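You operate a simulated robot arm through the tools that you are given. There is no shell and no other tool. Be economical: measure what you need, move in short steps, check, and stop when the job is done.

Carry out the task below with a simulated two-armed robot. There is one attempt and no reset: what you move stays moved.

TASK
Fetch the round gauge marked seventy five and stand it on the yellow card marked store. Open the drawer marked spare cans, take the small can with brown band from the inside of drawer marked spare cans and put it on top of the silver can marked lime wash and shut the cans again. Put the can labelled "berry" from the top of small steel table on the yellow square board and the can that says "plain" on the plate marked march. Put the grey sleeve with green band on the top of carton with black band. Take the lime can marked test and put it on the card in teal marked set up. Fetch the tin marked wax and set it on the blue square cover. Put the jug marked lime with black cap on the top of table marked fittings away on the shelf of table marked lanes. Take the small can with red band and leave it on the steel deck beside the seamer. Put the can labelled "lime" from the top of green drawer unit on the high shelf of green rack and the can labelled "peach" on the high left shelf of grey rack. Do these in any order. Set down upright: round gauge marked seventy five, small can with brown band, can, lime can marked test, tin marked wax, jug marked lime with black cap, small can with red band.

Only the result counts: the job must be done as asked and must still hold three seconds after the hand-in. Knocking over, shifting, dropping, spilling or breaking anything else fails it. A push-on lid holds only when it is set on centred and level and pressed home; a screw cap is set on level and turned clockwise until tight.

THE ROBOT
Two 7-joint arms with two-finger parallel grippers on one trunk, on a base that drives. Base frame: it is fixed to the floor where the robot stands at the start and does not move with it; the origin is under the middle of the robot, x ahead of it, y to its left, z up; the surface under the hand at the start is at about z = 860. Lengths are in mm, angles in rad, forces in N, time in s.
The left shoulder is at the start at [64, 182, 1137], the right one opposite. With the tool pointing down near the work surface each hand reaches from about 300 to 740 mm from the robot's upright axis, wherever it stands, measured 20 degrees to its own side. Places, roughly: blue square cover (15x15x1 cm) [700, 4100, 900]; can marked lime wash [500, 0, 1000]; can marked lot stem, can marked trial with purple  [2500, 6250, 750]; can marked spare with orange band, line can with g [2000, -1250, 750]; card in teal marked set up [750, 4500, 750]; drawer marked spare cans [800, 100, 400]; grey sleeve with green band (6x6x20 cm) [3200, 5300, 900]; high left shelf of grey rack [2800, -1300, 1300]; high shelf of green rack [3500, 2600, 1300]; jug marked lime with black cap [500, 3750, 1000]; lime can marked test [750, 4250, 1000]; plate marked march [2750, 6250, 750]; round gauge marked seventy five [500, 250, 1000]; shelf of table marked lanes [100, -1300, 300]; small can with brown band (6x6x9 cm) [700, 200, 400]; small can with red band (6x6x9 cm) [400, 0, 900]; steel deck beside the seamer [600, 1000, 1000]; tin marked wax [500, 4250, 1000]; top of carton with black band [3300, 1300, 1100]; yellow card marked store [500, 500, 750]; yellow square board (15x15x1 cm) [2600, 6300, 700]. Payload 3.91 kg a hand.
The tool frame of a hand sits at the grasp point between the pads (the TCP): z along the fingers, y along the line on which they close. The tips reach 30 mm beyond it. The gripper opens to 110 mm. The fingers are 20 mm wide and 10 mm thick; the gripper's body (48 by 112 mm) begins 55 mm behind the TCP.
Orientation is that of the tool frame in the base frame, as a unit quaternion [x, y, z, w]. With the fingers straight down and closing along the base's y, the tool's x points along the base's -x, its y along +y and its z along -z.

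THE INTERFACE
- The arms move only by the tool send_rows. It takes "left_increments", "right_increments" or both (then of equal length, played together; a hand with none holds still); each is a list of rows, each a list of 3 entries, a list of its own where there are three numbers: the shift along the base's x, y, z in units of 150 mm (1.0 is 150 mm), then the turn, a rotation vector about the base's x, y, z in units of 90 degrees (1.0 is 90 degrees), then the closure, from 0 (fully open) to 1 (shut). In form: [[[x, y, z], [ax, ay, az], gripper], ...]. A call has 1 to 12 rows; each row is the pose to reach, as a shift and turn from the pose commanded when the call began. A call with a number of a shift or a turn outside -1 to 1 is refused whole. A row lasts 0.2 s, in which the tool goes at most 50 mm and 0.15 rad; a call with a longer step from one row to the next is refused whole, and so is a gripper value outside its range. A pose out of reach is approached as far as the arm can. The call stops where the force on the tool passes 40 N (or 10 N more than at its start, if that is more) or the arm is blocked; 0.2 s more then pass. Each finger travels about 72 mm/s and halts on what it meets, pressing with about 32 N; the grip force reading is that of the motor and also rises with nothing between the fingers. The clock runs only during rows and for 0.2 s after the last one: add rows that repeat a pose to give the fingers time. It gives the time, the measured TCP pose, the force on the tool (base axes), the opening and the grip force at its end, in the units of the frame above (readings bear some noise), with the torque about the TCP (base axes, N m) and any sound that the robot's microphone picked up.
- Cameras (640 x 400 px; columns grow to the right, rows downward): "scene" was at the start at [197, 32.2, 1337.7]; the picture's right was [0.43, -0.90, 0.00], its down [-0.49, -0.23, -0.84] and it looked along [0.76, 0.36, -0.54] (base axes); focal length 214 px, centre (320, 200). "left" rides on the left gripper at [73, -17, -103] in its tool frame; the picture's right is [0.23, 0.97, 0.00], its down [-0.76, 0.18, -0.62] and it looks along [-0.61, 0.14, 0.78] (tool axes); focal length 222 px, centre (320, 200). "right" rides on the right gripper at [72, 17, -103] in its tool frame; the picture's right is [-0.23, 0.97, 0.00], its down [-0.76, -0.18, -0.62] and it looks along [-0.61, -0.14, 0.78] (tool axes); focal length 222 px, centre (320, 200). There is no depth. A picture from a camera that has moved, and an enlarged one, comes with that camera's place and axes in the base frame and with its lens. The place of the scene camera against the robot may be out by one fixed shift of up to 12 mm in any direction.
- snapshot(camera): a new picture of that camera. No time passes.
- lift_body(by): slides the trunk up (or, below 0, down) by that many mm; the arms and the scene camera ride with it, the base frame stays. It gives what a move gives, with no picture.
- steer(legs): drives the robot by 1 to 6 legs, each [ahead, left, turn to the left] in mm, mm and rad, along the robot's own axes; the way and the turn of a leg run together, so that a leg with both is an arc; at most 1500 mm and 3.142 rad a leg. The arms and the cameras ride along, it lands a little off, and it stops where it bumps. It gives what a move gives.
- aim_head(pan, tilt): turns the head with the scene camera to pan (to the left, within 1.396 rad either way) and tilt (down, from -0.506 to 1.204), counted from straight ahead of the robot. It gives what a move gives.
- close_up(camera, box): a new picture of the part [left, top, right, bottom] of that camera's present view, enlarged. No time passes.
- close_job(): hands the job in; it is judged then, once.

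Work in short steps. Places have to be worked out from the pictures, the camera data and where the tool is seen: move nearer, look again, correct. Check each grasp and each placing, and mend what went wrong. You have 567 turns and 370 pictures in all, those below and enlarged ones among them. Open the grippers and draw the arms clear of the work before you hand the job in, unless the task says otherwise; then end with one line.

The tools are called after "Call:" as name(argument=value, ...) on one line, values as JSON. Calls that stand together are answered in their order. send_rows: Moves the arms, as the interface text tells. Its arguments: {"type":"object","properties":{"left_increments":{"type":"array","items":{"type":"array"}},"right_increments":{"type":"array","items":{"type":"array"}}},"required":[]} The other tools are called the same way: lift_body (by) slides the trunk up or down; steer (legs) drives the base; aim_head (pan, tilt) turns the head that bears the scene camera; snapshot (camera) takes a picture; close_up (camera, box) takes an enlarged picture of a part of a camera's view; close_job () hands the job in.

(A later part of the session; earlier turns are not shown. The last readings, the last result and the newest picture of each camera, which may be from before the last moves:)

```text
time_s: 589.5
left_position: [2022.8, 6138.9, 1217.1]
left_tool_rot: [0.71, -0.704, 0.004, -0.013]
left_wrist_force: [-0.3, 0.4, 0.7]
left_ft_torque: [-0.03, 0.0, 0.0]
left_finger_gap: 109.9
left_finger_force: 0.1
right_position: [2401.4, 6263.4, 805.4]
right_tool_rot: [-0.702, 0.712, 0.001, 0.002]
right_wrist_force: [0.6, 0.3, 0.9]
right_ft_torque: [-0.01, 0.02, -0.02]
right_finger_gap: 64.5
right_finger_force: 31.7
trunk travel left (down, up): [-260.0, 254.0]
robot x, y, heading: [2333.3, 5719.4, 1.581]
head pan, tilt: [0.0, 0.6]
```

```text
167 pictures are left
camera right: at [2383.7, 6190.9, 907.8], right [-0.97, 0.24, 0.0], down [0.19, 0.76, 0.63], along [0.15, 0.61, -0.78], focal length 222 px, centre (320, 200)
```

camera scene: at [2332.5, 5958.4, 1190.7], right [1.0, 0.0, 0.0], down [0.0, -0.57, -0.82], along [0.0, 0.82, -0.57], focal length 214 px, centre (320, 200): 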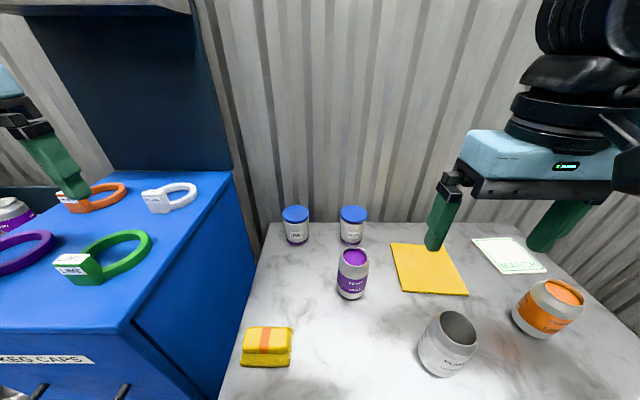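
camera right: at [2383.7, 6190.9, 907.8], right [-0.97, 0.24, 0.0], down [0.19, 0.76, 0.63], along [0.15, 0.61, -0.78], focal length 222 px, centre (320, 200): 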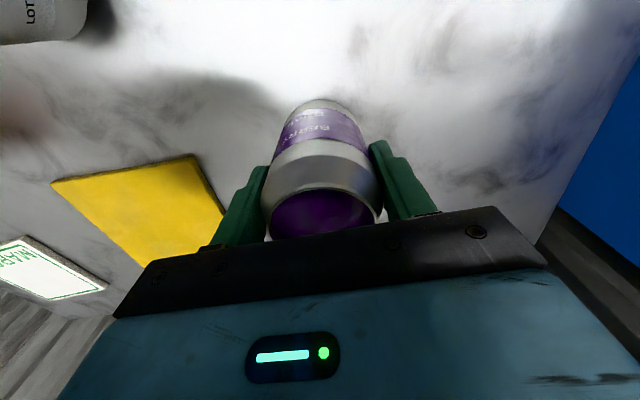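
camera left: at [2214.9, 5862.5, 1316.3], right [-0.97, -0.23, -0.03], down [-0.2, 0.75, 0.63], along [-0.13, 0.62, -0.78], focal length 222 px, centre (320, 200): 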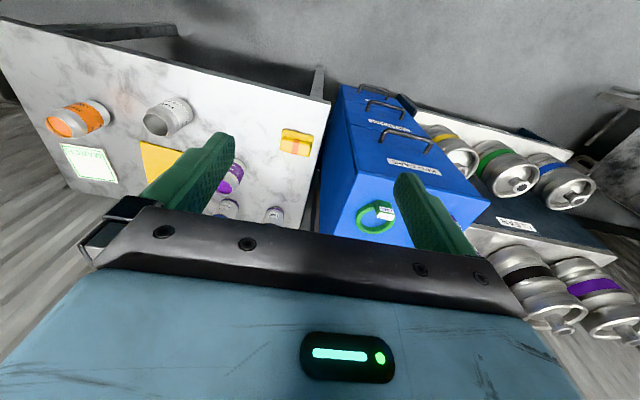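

Berry gripped. Lift and carry to the yellow board at about (2603, 6321).

Call:
send_rows(right_increments=[[[0, 0, 0.12], [0, 0, 0], 1], [[0, 0, 0.3], [0, 0, 0], 1], [[0.05, 0, 0.45], [0, 0, 0], 1], [[0.2, 0.05, 0.45], [0, 0, 0], 1], [[0.4, 0.12, 0.45], [0, 0, 0], 1], [[0.6, 0.2, 0.45], [0, 0, 0], 1], [[0.8, 0.28, 0.45], [0, 0, 0], 1], [[0.95, 0.33, 0.45], [0, 0, 0], 1], [[0.95, 0.33, 0.45], [0, 0, 0], 1]])

Call:
snapshot(camera="right")

Call:
snapshot(camera="scene")

```text
time_s: 591.5
left_position: [2025.1, 6138.8, 1216.8]
left_tool_rot: [0.71, -0.704, 0.004, -0.013]
left_wrist_force: [-0.1, -0.2, 0.7]
left_ft_torque: [-0.02, -0.01, -0.02]
left_finger_gap: 110.1
left_finger_force: 0.0
right_position: [2543.4, 6311.4, 872.9]
right_tool_rot: [-0.702, 0.712, 0.002, 0.003]
right_wrist_force: [-0.4, 0.0, -3.1]
right_ft_torque: [0.03, 0.0, 0.01]
right_finger_gap: 65.0
right_finger_force: 32.1
trunk travel left (down, up): [-260.0, 254.0]
robot x, y, heading: [2328.3, 5719.3, 1.571]
head pan, tilt: [0.0, 0.6]
```

```text
166 pictures are left
camera right: at [2525.9, 6239.0, 975.4], right [-0.97, 0.24, 0.0], down [0.19, 0.76, 0.63], along [0.15, 0.61, -0.78], focal length 222 px, centre (320, 200)
```

right: 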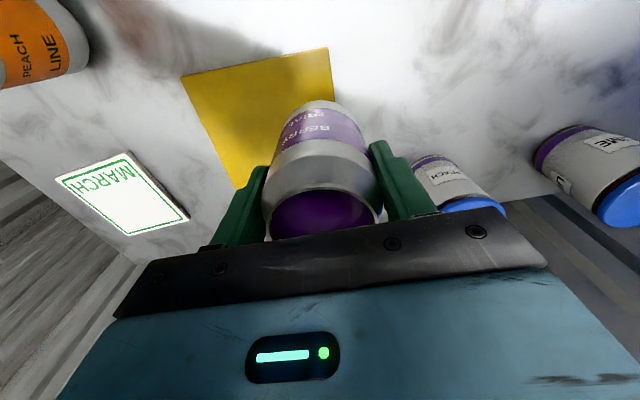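

```text
165 pictures are left
camera scene: at [2332.4, 5958.0, 1190.8], right [1.0, 0.0, 0.0], down [0.0, -0.57, -0.82], along [0.0, 0.82, -0.57], focal length 214 px, centre (320, 200)
```

scene: 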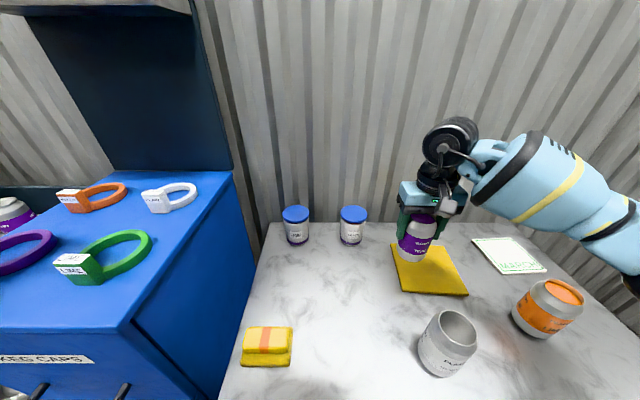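

Board centre (2600, 6322). Finish the move and lower slowly.

Call:
send_rows(right_increments=[[[0.15, 0.03, 0], [0, 0, 0], 1], [[0.3, 0.07, 0], [0, 0, 0], 1], [[0.38, 0.07, -0.1], [0, 0, 0], 1], [[0.38, 0.07, -0.25], [0, 0, 0], 1], [[0.38, 0.07, -0.33], [0, 0, 0], 1], [[0.38, 0.07, -0.36], [0, 0, 0], 1], [[0.38, 0.07, -0.38], [0, 0, 0], 1], [[0.38, 0.07, -0.4], [0, 0, 0], 1], [[0.38, 0.07, -0.42], [0, 0, 0], 1]])

Call:
close_up(camera="scene", box=[340, 180, 500, 320])

```text
time_s: 593.5
left_position: [2022.9, 6138.5, 1217.4]
left_tool_rot: [0.71, -0.704, 0.003, -0.013]
left_wrist_force: [-1.5, -0.3, 0.2]
left_ft_torque: [-0.03, 0.0, -0.02]
left_finger_gap: 110.2
left_finger_force: 0.0
right_position: [2599.7, 6321.6, 814.6]
right_tool_rot: [-0.702, 0.712, 0.006, 0.005]
right_wrist_force: [4.4, 0.8, 26.5]
right_ft_torque: [0.01, -0.28, 0.3]
right_finger_gap: 65.2
right_finger_force: 31.7
trunk travel left (down, up): [-260.0, 254.0]
robot x, y, heading: [2330.6, 5719.0, 1.567]
head pan, tilt: [0.0, 0.6]
```

```text
2.86 times, centred on (420, 250) of scene
camera zoom: at [2332.2, 5955.9, 1191.5], right [1.0, 0.0, 0.0], down [0.0, -0.56, -0.83], along [0.0, 0.83, -0.56], focal length 613 px, centre (34, 57)
```

zoom: 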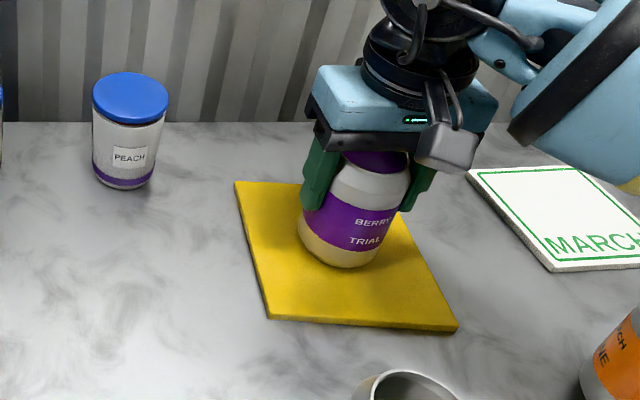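

Berry is on the board. Release, rise, then head for the plain can.

Call:
send_rows(right_increments=[[[0, 0, 0.02], [0, 0, 0], 1], [[0, 0, 0.02], [0, 0, 0], 0.6], [[0, 0, 0.02], [0, 0, 0], 0.2], [[0, 0, 0.02], [0, 0, 0], 0], [[0, 0, 0.02], [0, 0, 0], 0], [[0, 0, 0.33], [0, 0, 0], 0], [[0, 0, 0.65], [0, 0, 0], 0], [[0, 0, 0.95], [0, 0, 0], 0], [[-0.1, -0.3, 0.95], [0, 0, 0], 0], [[-0.2, -0.6, 0.95], [0, 0, 0], 0], [[-0.3, -0.9, 0.95], [0, 0, 0], 0]])

Call:
snapshot(camera="scene")

Call:
snapshot(camera="right")

```text
time_s: 595.9
left_position: [2023.7, 6138.6, 1215.9]
left_tool_rot: [0.71, -0.704, 0.004, -0.014]
left_wrist_force: [-0.2, 0.5, 0.2]
left_ft_torque: [0.01, -0.03, -0.01]
left_finger_gap: 110.1
left_finger_force: 0.0
right_position: [2554.5, 6186.9, 953.1]
right_tool_rot: [-0.702, 0.712, 0.002, 0.002]
right_wrist_force: [0.2, 0.3, -0.3]
right_ft_torque: [-0.04, 0.03, 0.05]
right_finger_gap: 110.2
right_finger_force: 0.0
trunk travel left (down, up): [-260.0, 254.0]
robot x, y, heading: [2333.1, 5722.8, 1.572]
head pan, tilt: [0.0, 0.6]
```

```text
163 pictures are left
camera scene: at [2332.4, 5957.2, 1190.9], right [1.0, 0.0, 0.0], down [0.0, -0.56, -0.83], along [0.0, 0.83, -0.56], focal length 214 px, centre (320, 200)
```

scene: 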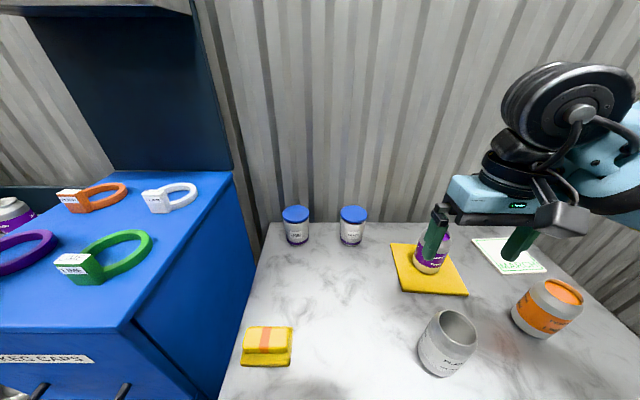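

```text
162 pictures are left
camera right: at [2537.3, 6114.1, 1055.0], right [-0.97, 0.24, 0.0], down [0.19, 0.76, 0.63], along [0.15, 0.61, -0.78], focal length 222 px, centre (320, 200)
```

right: 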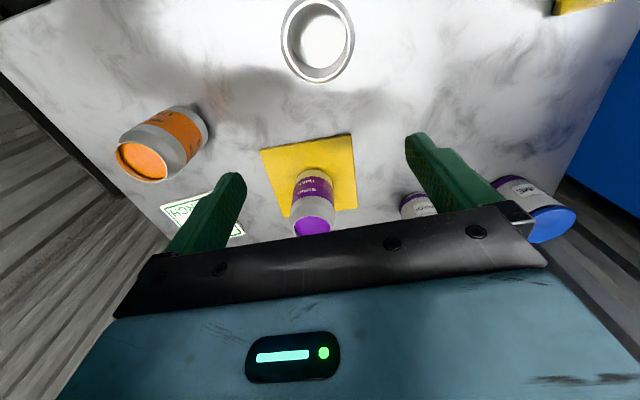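

Plain rim at about (2541, 6125). Move over it and lower partway.

Call:
send_rows(right_increments=[[[-0.05, -0.2, 0], [0, 0, 0], 0], [[-0.09, -0.41, 0], [0, 0, 0], 0], [[-0.09, -0.41, -0.3], [0, 0, 0], 0], [[-0.09, -0.41, -0.45], [0, 0, 0], 0], [[-0.09, -0.41, -0.45], [0, 0, 0], 0]])

Call:
snapshot(camera="right")

```text
time_s: 597.1
left_position: [2024.6, 6138.8, 1216.2]
left_tool_rot: [0.709, -0.705, 0.004, -0.013]
left_wrist_force: [-0.4, -0.6, -0.2]
left_ft_torque: [0.03, 0.01, 0.0]
left_finger_gap: 110.1
left_finger_force: 0.1
right_position: [2540.3, 6126.7, 884.2]
right_tool_rot: [-0.702, 0.712, 0.002, 0.002]
right_wrist_force: [-0.8, 0.4, -0.3]
right_ft_torque: [-0.01, 0.02, -0.01]
right_finger_gap: 110.0
right_finger_force: 0.0
trunk travel left (down, up): [-260.0, 254.0]
robot x, y, heading: [2329.4, 5719.6, 1.573]
head pan, tilt: [0.0, 0.6]
```

```text
161 pictures are left
camera right: at [2523.6, 6054.1, 986.6], right [-0.97, 0.24, 0.0], down [0.19, 0.76, 0.63], along [0.15, 0.61, -0.78], focal length 222 px, centre (320, 200)
```

right: 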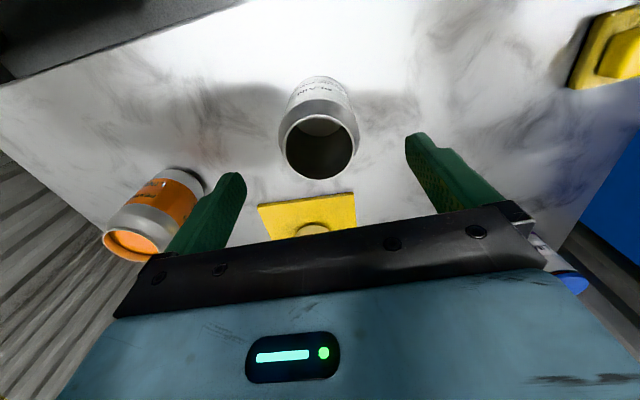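

Aligned. Lower to z≈806, grip and lift.

Call:
send_rows(right_increments=[[[0.01, -0.01, -0.25], [0, 0, 0], 0], [[0.01, -0.01, -0.52], [0, 0, 0], 0], [[0.01, -0.01, -0.52], [0, 0, 0], 0.5], [[0.01, -0.01, -0.52], [0, 0, 0], 1], [[0.01, -0.01, -0.52], [0, 0, 0], 1], [[0.01, -0.01, -0.52], [0, 0, 0], 1], [[0.01, -0.01, -0.3], [0, 0, 0], 1], [[0.01, -0.01, -0.05], [0, 0, 0], 1], [[0.01, -0.01, 0.15], [0, 0, 0], 1]])

Call:
snapshot(camera="right")

```text
time_s: 599.1
left_position: [2023.1, 6139.2, 1217.0]
left_tool_rot: [0.709, -0.705, 0.004, -0.013]
left_wrist_force: [0.5, 0.4, -0.1]
left_ft_torque: [0.0, -0.01, 0.01]
left_finger_gap: 109.8
left_finger_force: 0.0
right_position: [2542.1, 6122.8, 906.9]
right_tool_rot: [-0.702, 0.712, 0.002, 0.002]
right_wrist_force: [0.0, -0.2, -0.4]
right_ft_torque: [0.0, 0.01, 0.04]
right_finger_gap: 64.2
right_finger_force: 32.5
trunk travel left (down, up): [-260.0, 254.0]
robot x, y, heading: [2331.6, 5717.5, 1.577]
head pan, tilt: [0.0, 0.6]
```

```text
160 pictures are left
camera right: at [2524.8, 6050.5, 1010.0], right [-0.97, 0.24, 0.0], down [0.19, 0.76, 0.63], along [0.15, 0.61, -0.78], focal length 222 px, centre (320, 200)
```

right: 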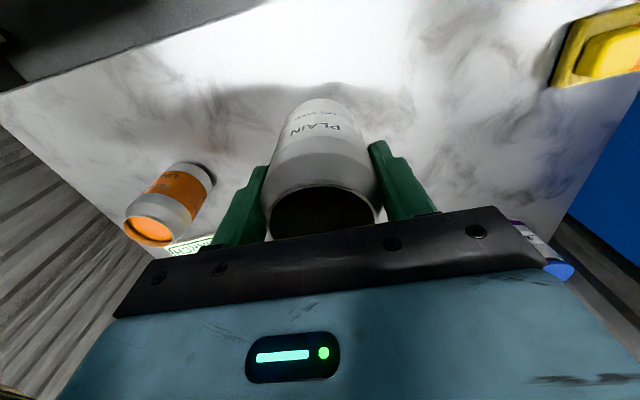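

Plain can held. Raise it, strafe the robot right 300 mm, then look at the MARCH plate.

Call:
send_rows(right_increments=[[[0, 0, 0.2], [0, 0, 0], 1], [[0, 0, 0.4], [0, 0, 0], 1]])

Call:
steer(legs=[[0, -300, 0]])

Call:
send_rows(right_increments=[[[0, 0.25, 0], [0, 0, 0], 1], [[0, 0.5, 0], [0, 0, 0], 1], [[0, 0.75, 0], [0, 0, 0], 1], [[0, 1.0, 0], [0, 0, 0], 1], [[0, 1.0, 0], [0, 0, 0], 1]])

Call:
snapshot(camera="right")

Call:
snapshot(camera="scene")

```text
time_s: 599.7
left_position: [2022.5, 6140.0, 1217.1]
left_tool_rot: [0.71, -0.704, 0.004, -0.013]
left_wrist_force: [-1.7, 0.7, -0.4]
left_ft_torque: [0.05, 0.04, 0.02]
left_finger_gap: 110.2
left_finger_force: 0.1
right_position: [2544.9, 6123.0, 968.2]
right_tool_rot: [-0.703, 0.712, 0.001, 0.002]
right_wrist_force: [0.1, -1.1, -0.2]
right_ft_torque: [-0.04, 0.03, 0.02]
right_finger_gap: 64.1
right_finger_force: 32.3
trunk travel left (down, up): [-260.0, 254.0]
robot x, y, heading: [2332.0, 5720.6, 1.569]
head pan, tilt: [0.0, 0.6]
```

```text
time_s: 603.0
left_position: [2327.7, 6139.4, 1216.2]
left_tool_rot: [0.71, -0.704, 0.004, -0.012]
left_wrist_force: [-0.2, -0.7, 0.0]
left_ft_torque: [0.02, 0.01, 0.0]
left_finger_gap: 110.1
left_finger_force: 0.0
right_position: [2847.9, 6125.3, 967.9]
right_tool_rot: [-0.703, 0.711, 0.002, 0.002]
right_wrist_force: [-0.5, 0.0, 0.4]
right_ft_torque: [0.01, 0.02, -0.05]
right_finger_gap: 64.2
right_finger_force: 32.1
trunk travel left (down, up): [-260.0, 254.0]
robot x, y, heading: [2634.1, 5722.1, 1.573]
head pan, tilt: [0.0, 0.6]
```

```text
time_s: 604.2
left_position: [2328.3, 6138.9, 1216.8]
left_tool_rot: [0.71, -0.704, 0.004, -0.013]
left_wrist_force: [0.0, -0.3, 0.3]
left_ft_torque: [0.01, -0.02, 0.04]
left_finger_gap: 110.0
left_finger_force: 0.0
right_position: [2847.1, 6274.1, 968.3]
right_tool_rot: [-0.701, 0.713, 0.003, 0.002]
right_wrist_force: [0.1, -0.1, -0.2]
right_ft_torque: [0.04, 0.0, -0.01]
right_finger_gap: 64.3
right_finger_force: 31.9
trunk travel left (down, up): [-260.0, 254.0]
robot x, y, heading: [2635.0, 5718.9, 1.572]
head pan, tilt: [0.0, 0.6]
```

```text
159 pictures are left
camera right: at [2829.9, 6202.7, 1070.6], right [-0.97, 0.24, 0.0], down [0.19, 0.76, 0.63], along [0.15, 0.61, -0.78], focal length 222 px, centre (320, 200)
```

right: 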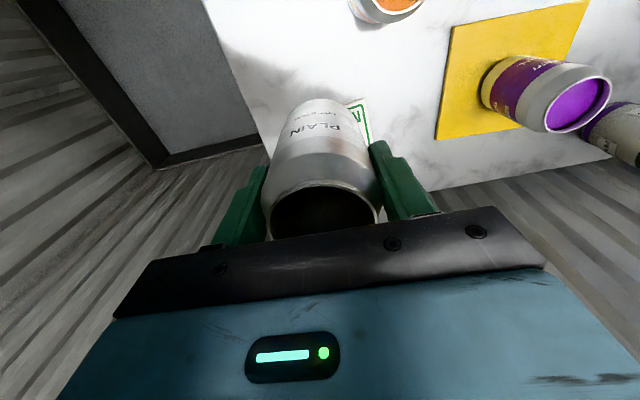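

```text
158 pictures are left
camera scene: at [2636.6, 5958.0, 1190.9], right [1.0, 0.0, 0.0], down [0.0, -0.56, -0.83], along [0.0, 0.83, -0.56], focal length 214 px, centre (320, 200)
```

scene: 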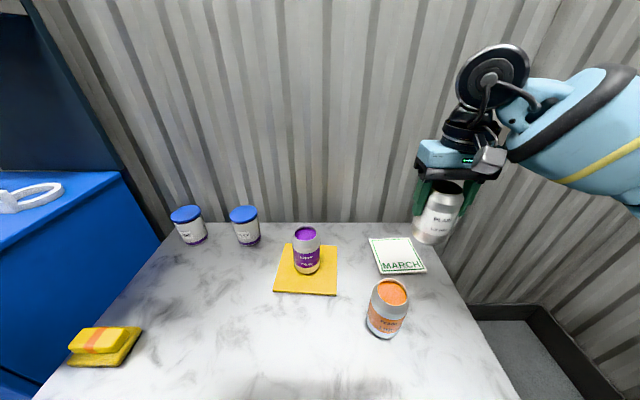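

Plate centre (2848, 6373). Drive forward 45 mm and extend over it.

Call:
steer(legs=[[45, 0, 0]])

Call:
send_rows(right_increments=[[[0, 0.15, -0.1], [0, 0, 0], 1], [[0, 0.3, -0.25], [0, 0, 0], 1], [[0, 0.33, -0.5], [0, 0, 0], 1], [[0, 0.33, -0.6], [0, 0, 0], 1], [[0, 0.33, -0.6], [0, 0, 0], 1]])

Call:
close_up(camera="scene", box=[340, 150, 500, 290])

```text
time_s: 605.1
left_position: [2327.0, 6185.3, 1215.8]
left_tool_rot: [0.71, -0.704, 0.005, -0.013]
left_wrist_force: [0.0, 0.7, -0.3]
left_ft_torque: [-0.04, -0.01, -0.02]
left_finger_gap: 109.7
left_finger_force: 0.0
right_position: [2846.6, 6319.9, 968.4]
right_tool_rot: [-0.702, 0.712, 0.003, 0.003]
right_wrist_force: [-0.1, 0.6, -0.3]
right_ft_torque: [-0.03, -0.01, -0.01]
right_finger_gap: 64.2
right_finger_force: 32.5
trunk travel left (down, up): [-260.0, 254.0]
robot x, y, heading: [2633.0, 5764.5, 1.568]
head pan, tilt: [0.0, 0.6]
```

```text
time_s: 606.3
left_position: [2326.0, 6184.0, 1215.5]
left_tool_rot: [0.71, -0.704, 0.005, -0.012]
left_wrist_force: [-0.8, 0.1, 0.9]
left_ft_torque: [0.0, 0.01, 0.0]
left_finger_gap: 110.1
left_finger_force: 0.0
right_position: [2844.9, 6368.9, 879.9]
right_tool_rot: [-0.702, 0.712, 0.002, 0.003]
right_wrist_force: [0.0, 0.0, -0.1]
right_ft_torque: [-0.01, -0.01, -0.01]
right_finger_gap: 64.4
right_finger_force: 31.7
trunk travel left (down, up): [-260.0, 254.0]
robot x, y, heading: [2633.6, 5766.1, 1.576]
head pan, tilt: [0.0, 0.6]
```

```text
2.86 times, centred on (420, 220) of scene
camera zoom: at [2636.2, 6003.0, 1190.8], right [1.0, 0.0, 0.0], down [0.0, -0.56, -0.83], along [0.0, 0.83, -0.56], focal length 613 px, centre (34, 143)
```

zoom: 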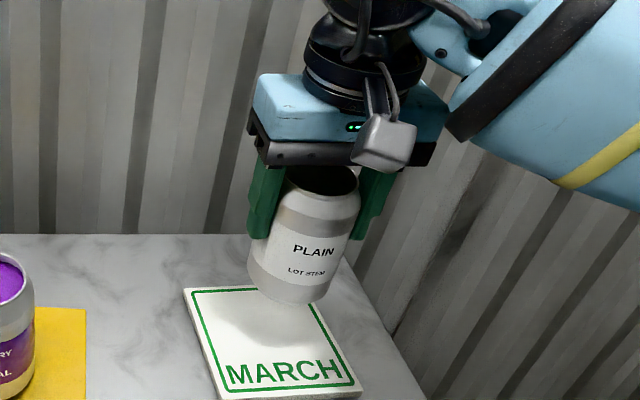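

Over the plate's centre. Lower to contact.

Call:
send_rows(right_increments=[[[0, 0, -0.15], [0, 0, 0], 1], [[0, 0, -0.3], [0, 0, 0], 1], [[0, 0, -0.38], [0, 0, 0], 1], [[0, 0, -0.42], [0, 0, 0], 1], [[0, 0, -0.44], [0, 0, 0], 1], [[0, 0, -0.46], [0, 0, 0], 1], [[0, 0, -0.48], [0, 0, 0], 1], [[0, 0, -0.5], [0, 0, 0], 1]])

Call:
close_up(camera="scene", box=[340, 150, 500, 290])

```text
time_s: 608.1
left_position: [2325.6, 6182.9, 1217.8]
left_tool_rot: [0.71, -0.704, 0.004, -0.013]
left_wrist_force: [1.3, 0.5, -0.6]
left_ft_torque: [-0.05, -0.03, 0.02]
left_finger_gap: 110.0
left_finger_force: 0.1
right_position: [2846.5, 6369.6, 805.3]
right_tool_rot: [-0.702, 0.712, 0.003, 0.003]
right_wrist_force: [-0.6, 1.6, 25.3]
right_ft_torque: [0.09, 0.3, -0.1]
right_finger_gap: 64.6
right_finger_force: 31.9
trunk travel left (down, up): [-260.0, 254.0]
robot x, y, heading: [2635.9, 5760.6, 1.574]
head pan, tilt: [0.0, 0.6]
```

```text
2.86 times, centred on (420, 220) of scene
camera zoom: at [2635.6, 6001.4, 1191.2], right [1.0, 0.0, 0.0], down [0.0, -0.56, -0.83], along [0.0, 0.83, -0.56], focal length 613 px, centre (34, 143)
```

zoom: 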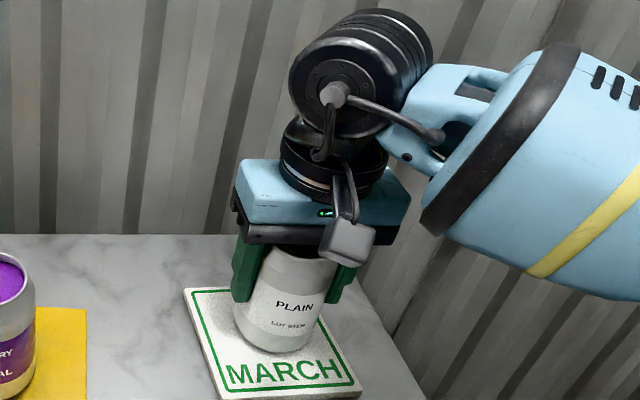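

Contact. Release, rise and withdraw.

Call:
send_rows(right_increments=[[[0, 0, 0.02], [0, 0, 0], 1], [[0, 0, 0.02], [0, 0, 0], 0.6], [[0, 0, 0.02], [0, 0, 0], 0.2], [[0, 0, 0.02], [0, 0, 0], 0], [[0, 0, 0.02], [0, 0, 0], 0], [[0, 0, 0.3], [0, 0, 0], 0], [[0, 0, 0.6], [0, 0, 0], 0], [[0, 0, 0.9], [0, 0, 0], 0], [[0, -0.3, 0.98], [0, 0, 0], 0], [[0, -0.6, 0.98], [0, 0, 0], 0], [[0, -0.9, 0.98], [0, 0, 0], 0]])

Call:
snapshot(camera="scene")

```text
time_s: 610.5
left_position: [2327.7, 6183.0, 1216.0]
left_tool_rot: [0.71, -0.704, 0.004, -0.013]
left_wrist_force: [0.7, -1.1, 0.4]
left_ft_torque: [-0.01, -0.01, -0.01]
left_finger_gap: 110.1
left_finger_force: 0.1
right_position: [2848.5, 6233.1, 951.2]
right_tool_rot: [-0.702, 0.712, 0.003, 0.003]
right_wrist_force: [-0.2, -0.4, 0.0]
right_ft_torque: [0.03, -0.02, -0.02]
right_finger_gap: 109.9
right_finger_force: 0.1
trunk travel left (down, up): [-260.0, 254.0]
robot x, y, heading: [2634.9, 5763.1, 1.571]
head pan, tilt: [0.0, 0.6]
```

```text
155 pictures are left
camera scene: at [2636.5, 6002.4, 1191.0], right [1.0, 0.0, 0.0], down [0.0, -0.56, -0.83], along [0.0, 0.83, -0.56], focal length 214 px, centre (320, 200)
```

scene: 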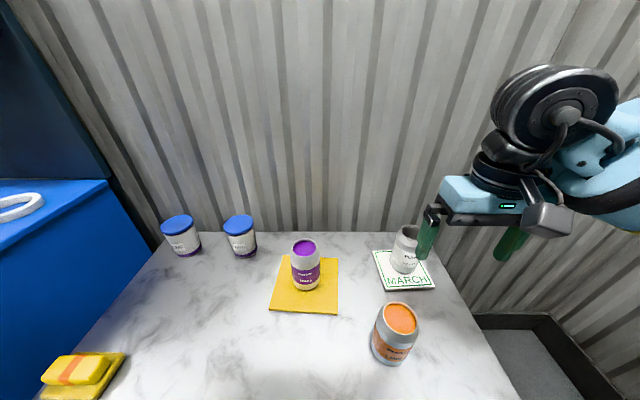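

Station done. Raise the trunk and drive around toward the -y side of the fittings table for the jug.

Call:
lift_body(by=140)

Call:
steer(legs=[[-650, 0, 0], [0, 0, 1.57], [500, 0, 0], [0, 1450, 0], [0, 420, 0]])

Call:
aim_head(pan=0.0, tilt=0.5)

Call:
snapshot(camera="scene")

```text
time_s: 612.1
left_position: [2326.9, 6184.6, 1356.7]
left_tool_rot: [0.71, -0.704, 0.005, -0.013]
left_wrist_force: [-0.5, 0.7, -0.3]
left_ft_torque: [0.0, -0.03, -0.01]
left_finger_gap: 109.9
left_finger_force: 0.1
right_position: [2847.1, 6233.4, 1090.7]
right_tool_rot: [-0.702, 0.712, 0.002, 0.002]
right_wrist_force: [0.3, -0.1, 0.4]
right_ft_torque: [0.0, -0.02, 0.03]
right_finger_gap: 109.9
right_finger_force: 0.0
trunk travel left (down, up): [-400.0, 114.0]
robot x, y, heading: [2633.0, 5769.7, 1.573]
head pan, tilt: [0.0, 0.6]
```

```text
time_s: 638.5
left_position: [1683.1, 2942.8, 1356.7]
left_tool_rot: [1.0, -0.004, -0.007, -0.013]
left_wrist_force: [0.2, 0.1, 0.7]
left_ft_torque: [-0.02, 0.01, 0.02]
left_finger_gap: 110.3
left_finger_force: 0.1
right_position: [1642.4, 3462.7, 1090.3]
right_tool_rot: [1.0, -0.016, -0.003, 0.0]
right_wrist_force: [-0.1, 0.3, -0.4]
right_ft_torque: [0.01, -0.02, 0.04]
right_finger_gap: 110.3
right_finger_force: 0.1
trunk travel left (down, up): [-400.0, 114.0]
robot x, y, heading: [2108.4, 3245.7, 3.125]
head pan, tilt: [0.0, 0.6]
```

```text
time_s: 639.2
left_position: [1682.8, 2942.5, 1356.2]
left_tool_rot: [1.0, -0.005, -0.006, -0.012]
left_wrist_force: [0.8, 0.1, 0.2]
left_ft_torque: [0.01, 0.01, 0.02]
left_finger_gap: 109.8
left_finger_force: 0.1
right_position: [1641.8, 3463.5, 1089.7]
right_tool_rot: [1.0, -0.017, -0.002, 0.0]
right_wrist_force: [-0.9, -0.3, -0.1]
right_ft_torque: [0.0, 0.04, 0.01]
right_finger_gap: 110.1
right_finger_force: 0.1
trunk travel left (down, up): [-400.0, 114.0]
robot x, y, heading: [2108.7, 3240.2, 3.125]
head pan, tilt: [0.0, 0.499]
```

```text
154 pictures are left
camera scene: at [1905.1, 3239.6, 1344.8], right [0.02, 1.0, 0.0], down [0.48, -0.01, -0.88], along [-0.88, 0.01, -0.48], focal length 214 px, centre (320, 200)
```

scene: 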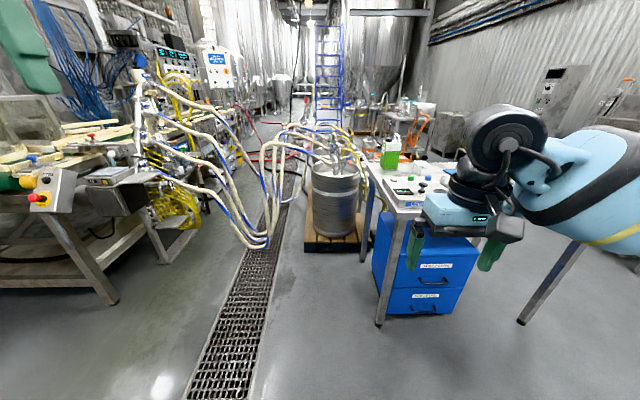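

A keg on a pallet stands left of the table's corner. I go to about (1200, 3240), then turn to heading ≈1.95 and look.

Call:
steer(legs=[[900, 0, 0], [0, 0, -1.18]])

Call:
aim_head(pan=0.2, tilt=0.6)

Call:
snapshot(camera="scene")

```text
time_s: 646.9
left_position: [756.2, 3529.2, 1357.8]
left_tool_rot: [0.831, -0.556, 0.001, -0.013]
left_wrist_force: [-0.1, 0.1, 0.0]
left_ft_torque: [0.0, 0.0, 0.0]
left_finger_gap: 110.1
left_finger_force: 0.0
right_position: [1220.7, 3769.3, 1091.0]
right_tool_rot: [0.825, -0.566, -0.002, -0.002]
right_wrist_force: [-0.1, -0.2, 0.0]
right_ft_torque: [0.05, -0.03, 0.01]
right_finger_gap: 110.1
right_finger_force: 0.1
trunk travel left (down, up): [-400.0, 114.0]
robot x, y, heading: [1196.8, 3252.4, 1.954]
head pan, tilt: [0.0, 0.499]
```

```text
time_s: 647.6
left_position: [756.4, 3529.5, 1356.6]
left_tool_rot: [0.831, -0.557, 0.002, -0.013]
left_wrist_force: [0.1, -0.8, -0.9]
left_ft_torque: [0.0, 0.02, -0.02]
left_finger_gap: 110.3
left_finger_force: 0.0
right_position: [1220.5, 3769.1, 1090.6]
right_tool_rot: [0.825, -0.565, -0.001, -0.001]
right_wrist_force: [-0.5, -0.1, -0.4]
right_ft_torque: [-0.02, -0.02, 0.0]
right_finger_gap: 110.0
right_finger_force: 0.2
trunk travel left (down, up): [-400.0, 114.0]
robot x, y, heading: [1200.4, 3252.8, 1.961]
head pan, tilt: [0.201, 0.6]
```

```text
153 pictures are left
camera scene: at [1109.1, 3427.7, 1335.8], right [0.83, 0.55, 0.0], down [0.31, -0.47, -0.83], along [-0.45, 0.69, -0.56], focal length 214 px, centre (320, 200)
```

scene: 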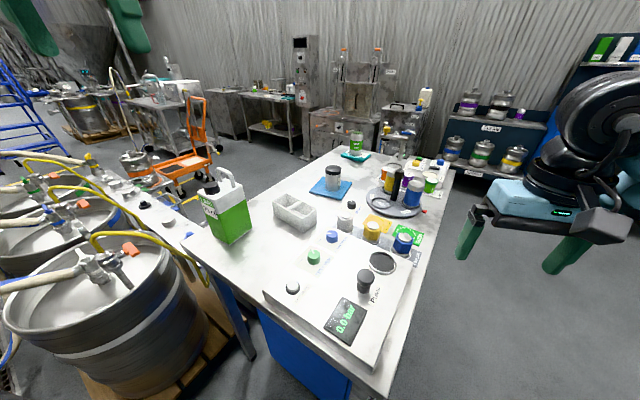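

Call:
close_up(camera="scene", box=[160, 150, 320, 260])

Call:
snapshot(camera="left")

```text
3.64 times, centred on (240, 205) of scene
camera zoom: at [1109.1, 3427.7, 1335.8], right [0.83, 0.55, 0.0], down [0.31, -0.47, -0.83], along [-0.45, 0.69, -0.56], focal length 780 px, centre (611, 182)
```

zoom: 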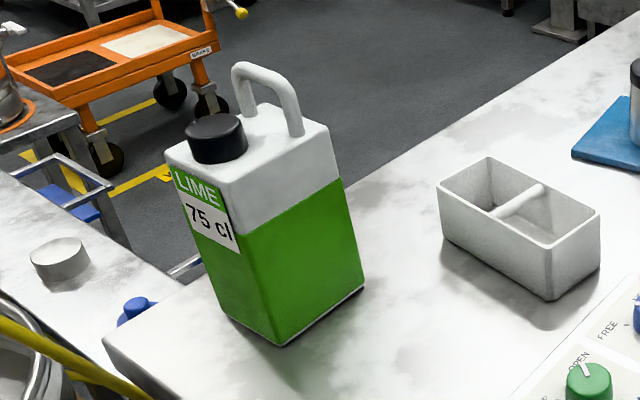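

```text
151 pictures are left
camera left: at [797.7, 3467.3, 1460.2], right [-0.81, -0.58, -0.03], down [-0.47, 0.62, 0.63], along [-0.35, 0.52, -0.78], focal length 222 px, centre (320, 200)
```

left: 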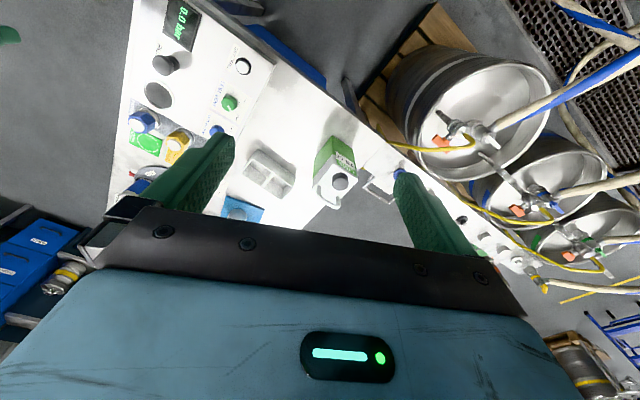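

Jug geometry: body ≈65 mm (x) by 84 mm (y), centre (600, 3703), top z≈1025, cap at its -y end, handle loop across x at y≈3732. I'll grip the body across x between cap and handle with the right hand. Move the robot in.

Call:
steer(legs=[[143, 341, 0]])

Call:
send_rows(right_increments=[[[-0.25, -0.05, 0.05], [0, 0, -0.09], 0], [[-0.5, -0.1, 0.1], [0, 0, -0.18], 0], [[-0.75, -0.2, 0.15], [0, 0, -0.24], 0], [[-1.0, -0.3, 0.2], [0, 0, -0.25], 0], [[-1.0, -0.3, 0.2], [0, 0, -0.25], 0]])

Call:
snapshot(camera="right")

Call:
snapshot(camera="scene")

```text
time_s: 651.2
left_position: [384.2, 3536.9, 1356.9]
left_tool_rot: [0.831, -0.556, 0.002, -0.013]
left_wrist_force: [0.0, 0.0, 0.6]
left_ft_torque: [0.01, 0.01, 0.03]
left_finger_gap: 109.8
left_finger_force: 0.1
right_position: [848.2, 3776.8, 1089.4]
right_tool_rot: [0.825, -0.565, -0.002, -0.001]
right_wrist_force: [0.2, -1.0, -0.2]
right_ft_torque: [0.01, -0.01, -0.02]
right_finger_gap: 110.1
right_finger_force: 0.1
trunk travel left (down, up): [-400.0, 114.0]
robot x, y, heading: [825.9, 3262.5, 1.957]
head pan, tilt: [0.201, 0.6]
```

```text
time_s: 652.4
left_position: [385.7, 3537.6, 1357.1]
left_tool_rot: [0.831, -0.555, 0.001, -0.013]
left_wrist_force: [-0.7, 0.7, 0.2]
left_ft_torque: [0.0, 0.06, 0.02]
left_finger_gap: 110.2
left_finger_force: 0.1
right_position: [700.1, 3733.1, 1119.9]
right_tool_rot: [-0.699, 0.715, 0.002, 0.001]
right_wrist_force: [-0.1, 0.4, 0.0]
right_ft_torque: [0.03, -0.01, 0.0]
right_finger_gap: 110.2
right_finger_force: 0.1
trunk travel left (down, up): [-400.0, 114.0]
robot x, y, heading: [829.6, 3263.7, 1.958]
head pan, tilt: [0.201, 0.6]
```

```text
150 pictures are left
camera right: at [681.0, 3662.2, 1221.6], right [-0.97, 0.25, 0.0], down [0.2, 0.75, 0.63], along [0.16, 0.61, -0.78], focal length 222 px, centre (320, 200)
```

right: 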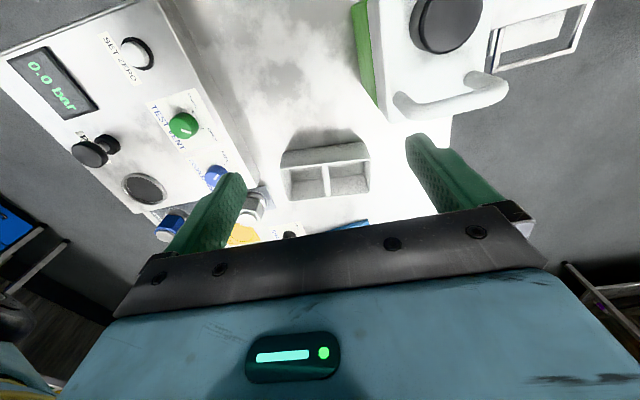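

```text
149 pictures are left
camera scene: at [739.1, 3435.9, 1335.8], right [0.83, 0.55, 0.0], down [0.31, -0.47, -0.83], along [-0.46, 0.69, -0.56], focal length 214 px, centre (320, 200)
```

scene: 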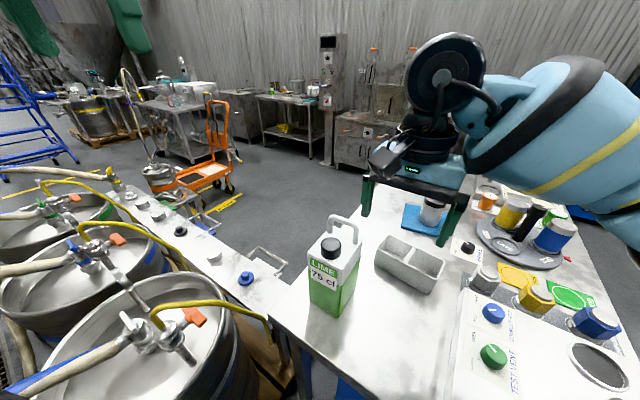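

Refined: jug axis x≈612, cap y≈3681, handle y≈3718. Target TCP (612, 3684). Move above it.

Call:
send_rows(right_increments=[[[-0.2, -0.1, 0], [0, 0, 0], 0], [[-0.4, -0.22, 0], [0, 0, 0], 0], [[-0.59, -0.33, 0], [0, 0, 0], 0], [[-0.59, -0.33, 0], [0, 0, 0], 0]])

Call:
snapshot(camera="right")

Call:
close_up(camera="scene", box=[260, 150, 460, 330])

```text
time_s: 653.4
left_position: [386.7, 3536.3, 1357.2]
left_tool_rot: [0.831, -0.556, 0.001, -0.013]
left_wrist_force: [0.5, 0.4, -0.4]
left_ft_torque: [0.0, 0.01, -0.01]
left_finger_gap: 110.2
left_finger_force: 0.0
right_position: [611.2, 3684.8, 1121.3]
right_tool_rot: [-0.698, 0.716, 0.003, 0.001]
right_wrist_force: [-0.7, -0.4, -0.8]
right_ft_torque: [-0.02, -0.01, -0.01]
right_finger_gap: 109.9
right_finger_force: 0.0
trunk travel left (down, up): [-400.0, 114.0]
robot x, y, heading: [828.5, 3263.3, 1.961]
head pan, tilt: [0.201, 0.6]
```

```text
148 pictures are left
camera right: at [593.2, 3612.2, 1221.9], right [-0.97, 0.25, 0.0], down [0.2, 0.75, 0.63], along [0.16, 0.61, -0.78], focal length 222 px, centre (320, 200)
```

right: 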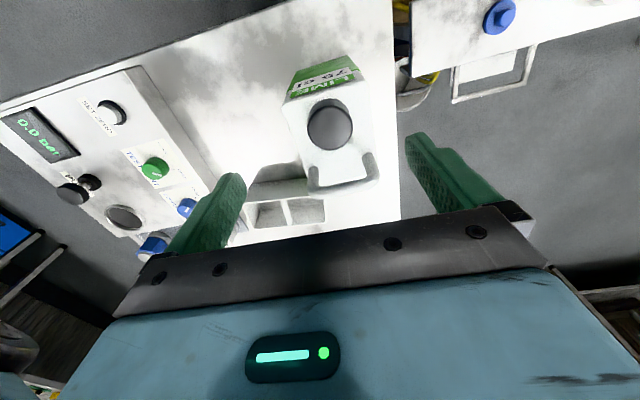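

```text
2.22 times, centred on (360, 240) of scene
camera zoom: at [738.8, 3435.9, 1335.8], right [0.83, 0.55, 0.0], down [0.31, -0.47, -0.83], along [-0.46, 0.69, -0.56], focal length 477 px, centre (231, 111)
```

zoom: 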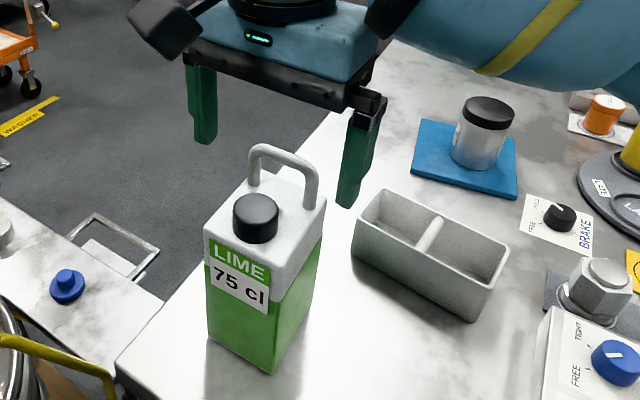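

Jug axis x≈602. Shift slightly and lower in steps to z≈1008, watching force.

Call:
send_rows(right_increments=[[[-0.06, -0.04, 0], [0, 0, 0], 0], [[-0.06, -0.04, -0.25], [0, 0, 0], 0], [[-0.06, -0.04, -0.5], [0, 0, 0], 0], [[-0.06, -0.04, -0.65], [0, 0, 0], 0], [[-0.06, -0.04, -0.75], [0, 0, 0], 0]])

Call:
snapshot(camera="right")

Call:
close_up(camera="scene", box=[260, 150, 460, 330])

```text
time_s: 654.6
left_position: [386.9, 3535.6, 1357.7]
left_tool_rot: [0.831, -0.556, 0.001, -0.013]
left_wrist_force: [0.1, -0.1, -0.4]
left_ft_torque: [0.01, -0.01, 0.01]
left_finger_gap: 110.0
left_finger_force: 0.0
right_position: [600.8, 3676.2, 1007.7]
right_tool_rot: [-0.699, 0.715, 0.003, 0.003]
right_wrist_force: [0.8, -2.7, 0.5]
right_ft_torque: [0.14, 0.08, -0.01]
right_finger_gap: 110.1
right_finger_force: 0.1
trunk travel left (down, up): [-400.0, 114.0]
robot x, y, heading: [826.1, 3263.2, 1.955]
head pan, tilt: [0.201, 0.6]
```

```text
146 pictures are left
camera right: at [583.7, 3604.2, 1108.4], right [-0.97, 0.25, 0.0], down [0.19, 0.75, 0.63], along [0.15, 0.61, -0.78], focal length 222 px, centre (320, 200)
```

right: 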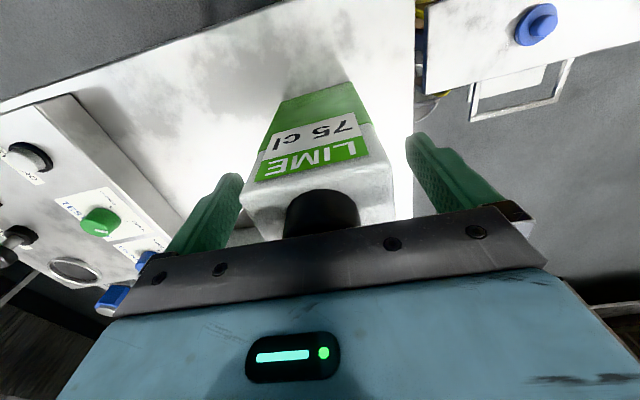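

```text
2.22 times, centred on (360, 240) of scene
camera zoom: at [738.2, 3435.0, 1335.9], right [0.83, 0.55, 0.0], down [0.31, -0.47, -0.83], along [-0.46, 0.69, -0.56], focal length 477 px, centre (231, 111)
```

zoom: 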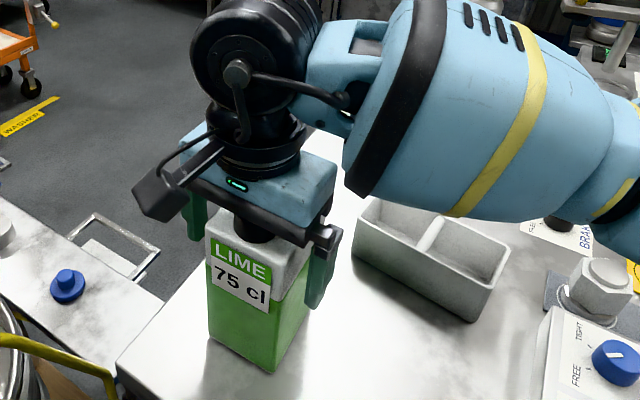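

Slight touch but fine. Close the grip.

Call:
send_rows(right_increments=[[[0, -0.01, 0.01], [0, 0, 0], 0.5], [[0, -0.01, 0.01], [0, 0, 0], 1], [[0, -0.01, 0.01], [0, 0, 0], 1], [[0, -0.01, 0.01], [0, 0, 0], 1]])

Call:
snapshot(camera="right")

```text
time_s: 655.6
left_position: [385.6, 3536.2, 1356.5]
left_tool_rot: [0.831, -0.556, 0.002, -0.013]
left_wrist_force: [-0.2, 0.2, 0.4]
left_ft_torque: [0.01, 0.0, 0.0]
left_finger_gap: 109.7
left_finger_force: 0.1
right_position: [602.8, 3676.5, 1007.8]
right_tool_rot: [-0.7, 0.715, 0.002, 0.001]
right_wrist_force: [-1.5, 0.7, 0.1]
right_ft_torque: [0.15, 0.24, 0.09]
right_finger_gap: 76.6
right_finger_force: 31.5
trunk travel left (down, up): [-400.0, 114.0]
robot x, y, heading: [830.9, 3263.1, 1.957]
head pan, tilt: [0.201, 0.6]
```

```text
144 pictures are left
camera right: at [583.7, 3603.6, 1109.9], right [-0.97, 0.25, 0.0], down [0.2, 0.75, 0.63], along [0.16, 0.61, -0.78], focal length 222 px, centre (320, 200)
```

right: 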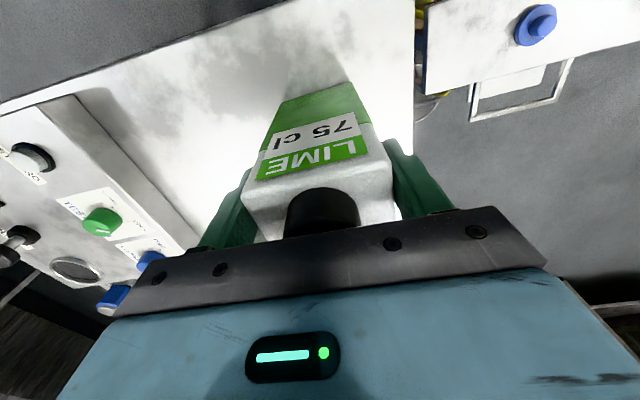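

Gripped (76.6 mm). Lift gently and check.

Call:
send_rows(right_increments=[[[0, 0, 0.1], [0, 0, 0], 1], [[0, 0, 0.25], [0, 0, 0], 1], [[0, 0, 0.45], [0, 0, 0], 1], [[0, 0, 0.65], [0, 0, 0], 1], [[0, 0, 0.65], [0, 0, 0], 1]])

Call:
snapshot(camera="right")

Call:
snapshot(camera="scene")

```text
time_s: 656.8
left_position: [385.3, 3538.3, 1355.9]
left_tool_rot: [0.832, -0.555, 0.003, -0.013]
left_wrist_force: [1.4, 0.3, 1.1]
left_ft_torque: [-0.02, -0.01, 0.01]
left_finger_gap: 110.0
left_finger_force: 0.1
right_position: [601.4, 3676.0, 1107.3]
right_tool_rot: [-0.699, 0.715, 0.002, 0.002]
right_wrist_force: [0.1, 0.2, -8.5]
right_ft_torque: [-0.25, 0.01, -0.03]
right_finger_gap: 76.8
right_finger_force: 31.7
trunk travel left (down, up): [-400.0, 114.0]
robot x, y, heading: [828.7, 3261.0, 1.958]
head pan, tilt: [0.201, 0.6]
```

```text
143 pictures are left
camera right: at [582.9, 3603.5, 1209.0], right [-0.97, 0.25, 0.0], down [0.19, 0.75, 0.63], along [0.16, 0.61, -0.78], focal length 222 px, centre (320, 200)
```

right: 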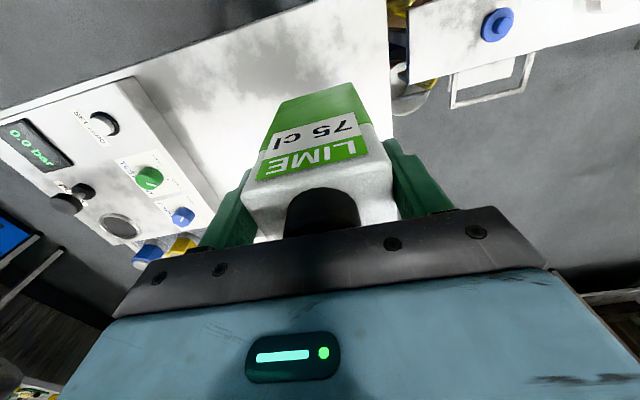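

```text
142 pictures are left
camera scene: at [737.8, 3436.5, 1335.6], right [0.83, 0.55, 0.0], down [0.31, -0.47, -0.82], along [-0.46, 0.69, -0.57], focal length 214 px, centre (320, 200)
```

scene: 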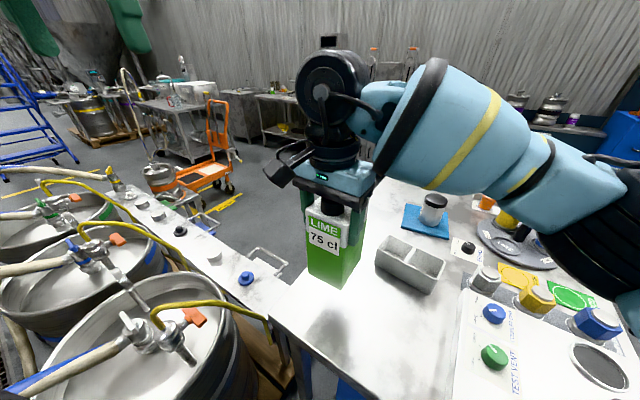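

Held securely (8.5 N). Raise more, then back out the way I came.

Call:
send_rows(right_increments=[[[0, 0, 0.2], [0, 0, 0], 1], [[0, 0, 0.4], [0, 0, 0], 1], [[0, 0, 0.6], [0, 0, 0], 1], [[0, 0, 0.7], [0, 0, 0], 1]])

Call:
steer(legs=[[-143, -341, 0], [0, 0, 1.185]])

Call:
snapshot(camera="right")

```text
time_s: 657.8
left_position: [385.6, 3536.2, 1356.6]
left_tool_rot: [0.831, -0.556, 0.003, -0.012]
left_wrist_force: [-0.6, -0.1, 1.3]
left_ft_torque: [0.04, 0.04, 0.01]
left_finger_gap: 110.0
left_finger_force: 0.1
right_position: [600.3, 3676.9, 1212.6]
right_tool_rot: [-0.699, 0.715, 0.002, 0.002]
right_wrist_force: [-0.2, -0.1, -8.0]
right_ft_torque: [-0.25, -0.02, 0.02]
right_finger_gap: 76.6
right_finger_force: 31.6
trunk travel left (down, up): [-400.0, 114.0]
robot x, y, heading: [826.1, 3262.5, 1.956]
head pan, tilt: [0.201, 0.6]
```

```text
time_s: 664.4
left_position: [781.9, 2954.5, 1357.0]
left_tool_rot: [1.0, 0.001, -0.005, -0.013]
left_wrist_force: [0.1, 0.6, -0.3]
left_ft_torque: [0.02, -0.01, 0.0]
left_finger_gap: 110.1
left_finger_force: 0.0
right_position: [735.9, 3206.6, 1212.7]
right_tool_rot: [0.979, -0.205, -0.002, -0.001]
right_wrist_force: [-0.9, -0.1, -9.0]
right_ft_torque: [-0.09, -0.22, -0.04]
right_finger_gap: 76.5
right_finger_force: 31.6
trunk travel left (down, up): [-400.0, 114.0]
robot x, y, heading: [1204.4, 3258.8, 3.136]
head pan, tilt: [0.201, 0.6]
```

```text
141 pictures are left
camera right: at [795.5, 3162.3, 1314.3], right [-0.6, -0.8, 0.0], down [-0.62, 0.47, 0.63], along [-0.5, 0.37, -0.78], focal length 222 px, centre (320, 200)
```

right: 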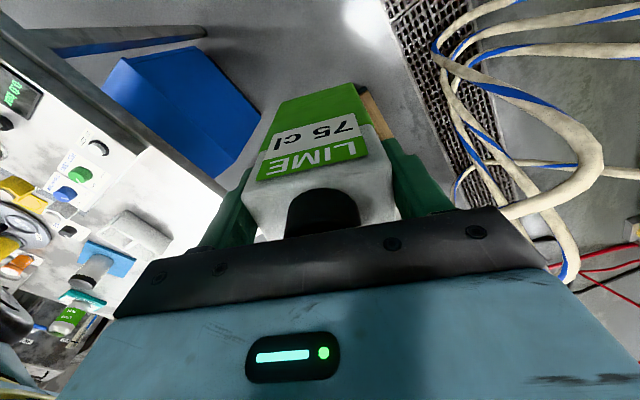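

Now the long drive to the lanes table: back to the aisle, down to y≈-600, then west.

Call:
lift_body(by=100)

Call:
steer(legs=[[-960, 0, 0], [0, 1400, 0], [0, 1400, 0], [0, 1060, 0]])

```text
time_s: 665.7
left_position: [779.3, 2954.7, 1453.4]
left_tool_rot: [1.0, 0.002, -0.004, -0.011]
left_wrist_force: [-0.3, -0.4, -0.1]
left_ft_torque: [0.01, -0.02, 0.0]
left_finger_gap: 110.1
left_finger_force: 0.0
right_position: [733.9, 3206.5, 1310.5]
right_tool_rot: [0.979, -0.206, -0.001, -0.001]
right_wrist_force: [-0.5, 0.0, -8.9]
right_ft_torque: [-0.1, -0.23, 0.02]
right_finger_gap: 76.3
right_finger_force: 32.0
trunk travel left (down, up): [-500.0, 14.0]
robot x, y, heading: [1206.5, 3258.7, 3.137]
head pan, tilt: [0.201, 0.6]
```

```text
time_s: 704.0
left_position: [1739.8, -901.9, 1456.1]
left_tool_rot: [1.0, 0.003, -0.005, -0.012]
left_wrist_force: [-0.1, 0.3, 0.8]
left_ft_torque: [-0.04, -0.02, 0.01]
left_finger_gap: 110.1
left_finger_force: 0.2
right_position: [1692.5, -650.2, 1312.8]
right_tool_rot: [0.979, -0.204, -0.003, -0.001]
right_wrist_force: [1.1, 0.1, -8.3]
right_ft_torque: [-0.07, -0.21, 0.0]
right_finger_gap: 76.0
right_finger_force: 31.8
trunk travel left (down, up): [-500.0, 14.0]
robot x, y, heading: [2159.3, -594.8, 3.142]
head pan, tilt: [0.201, 0.6]
```

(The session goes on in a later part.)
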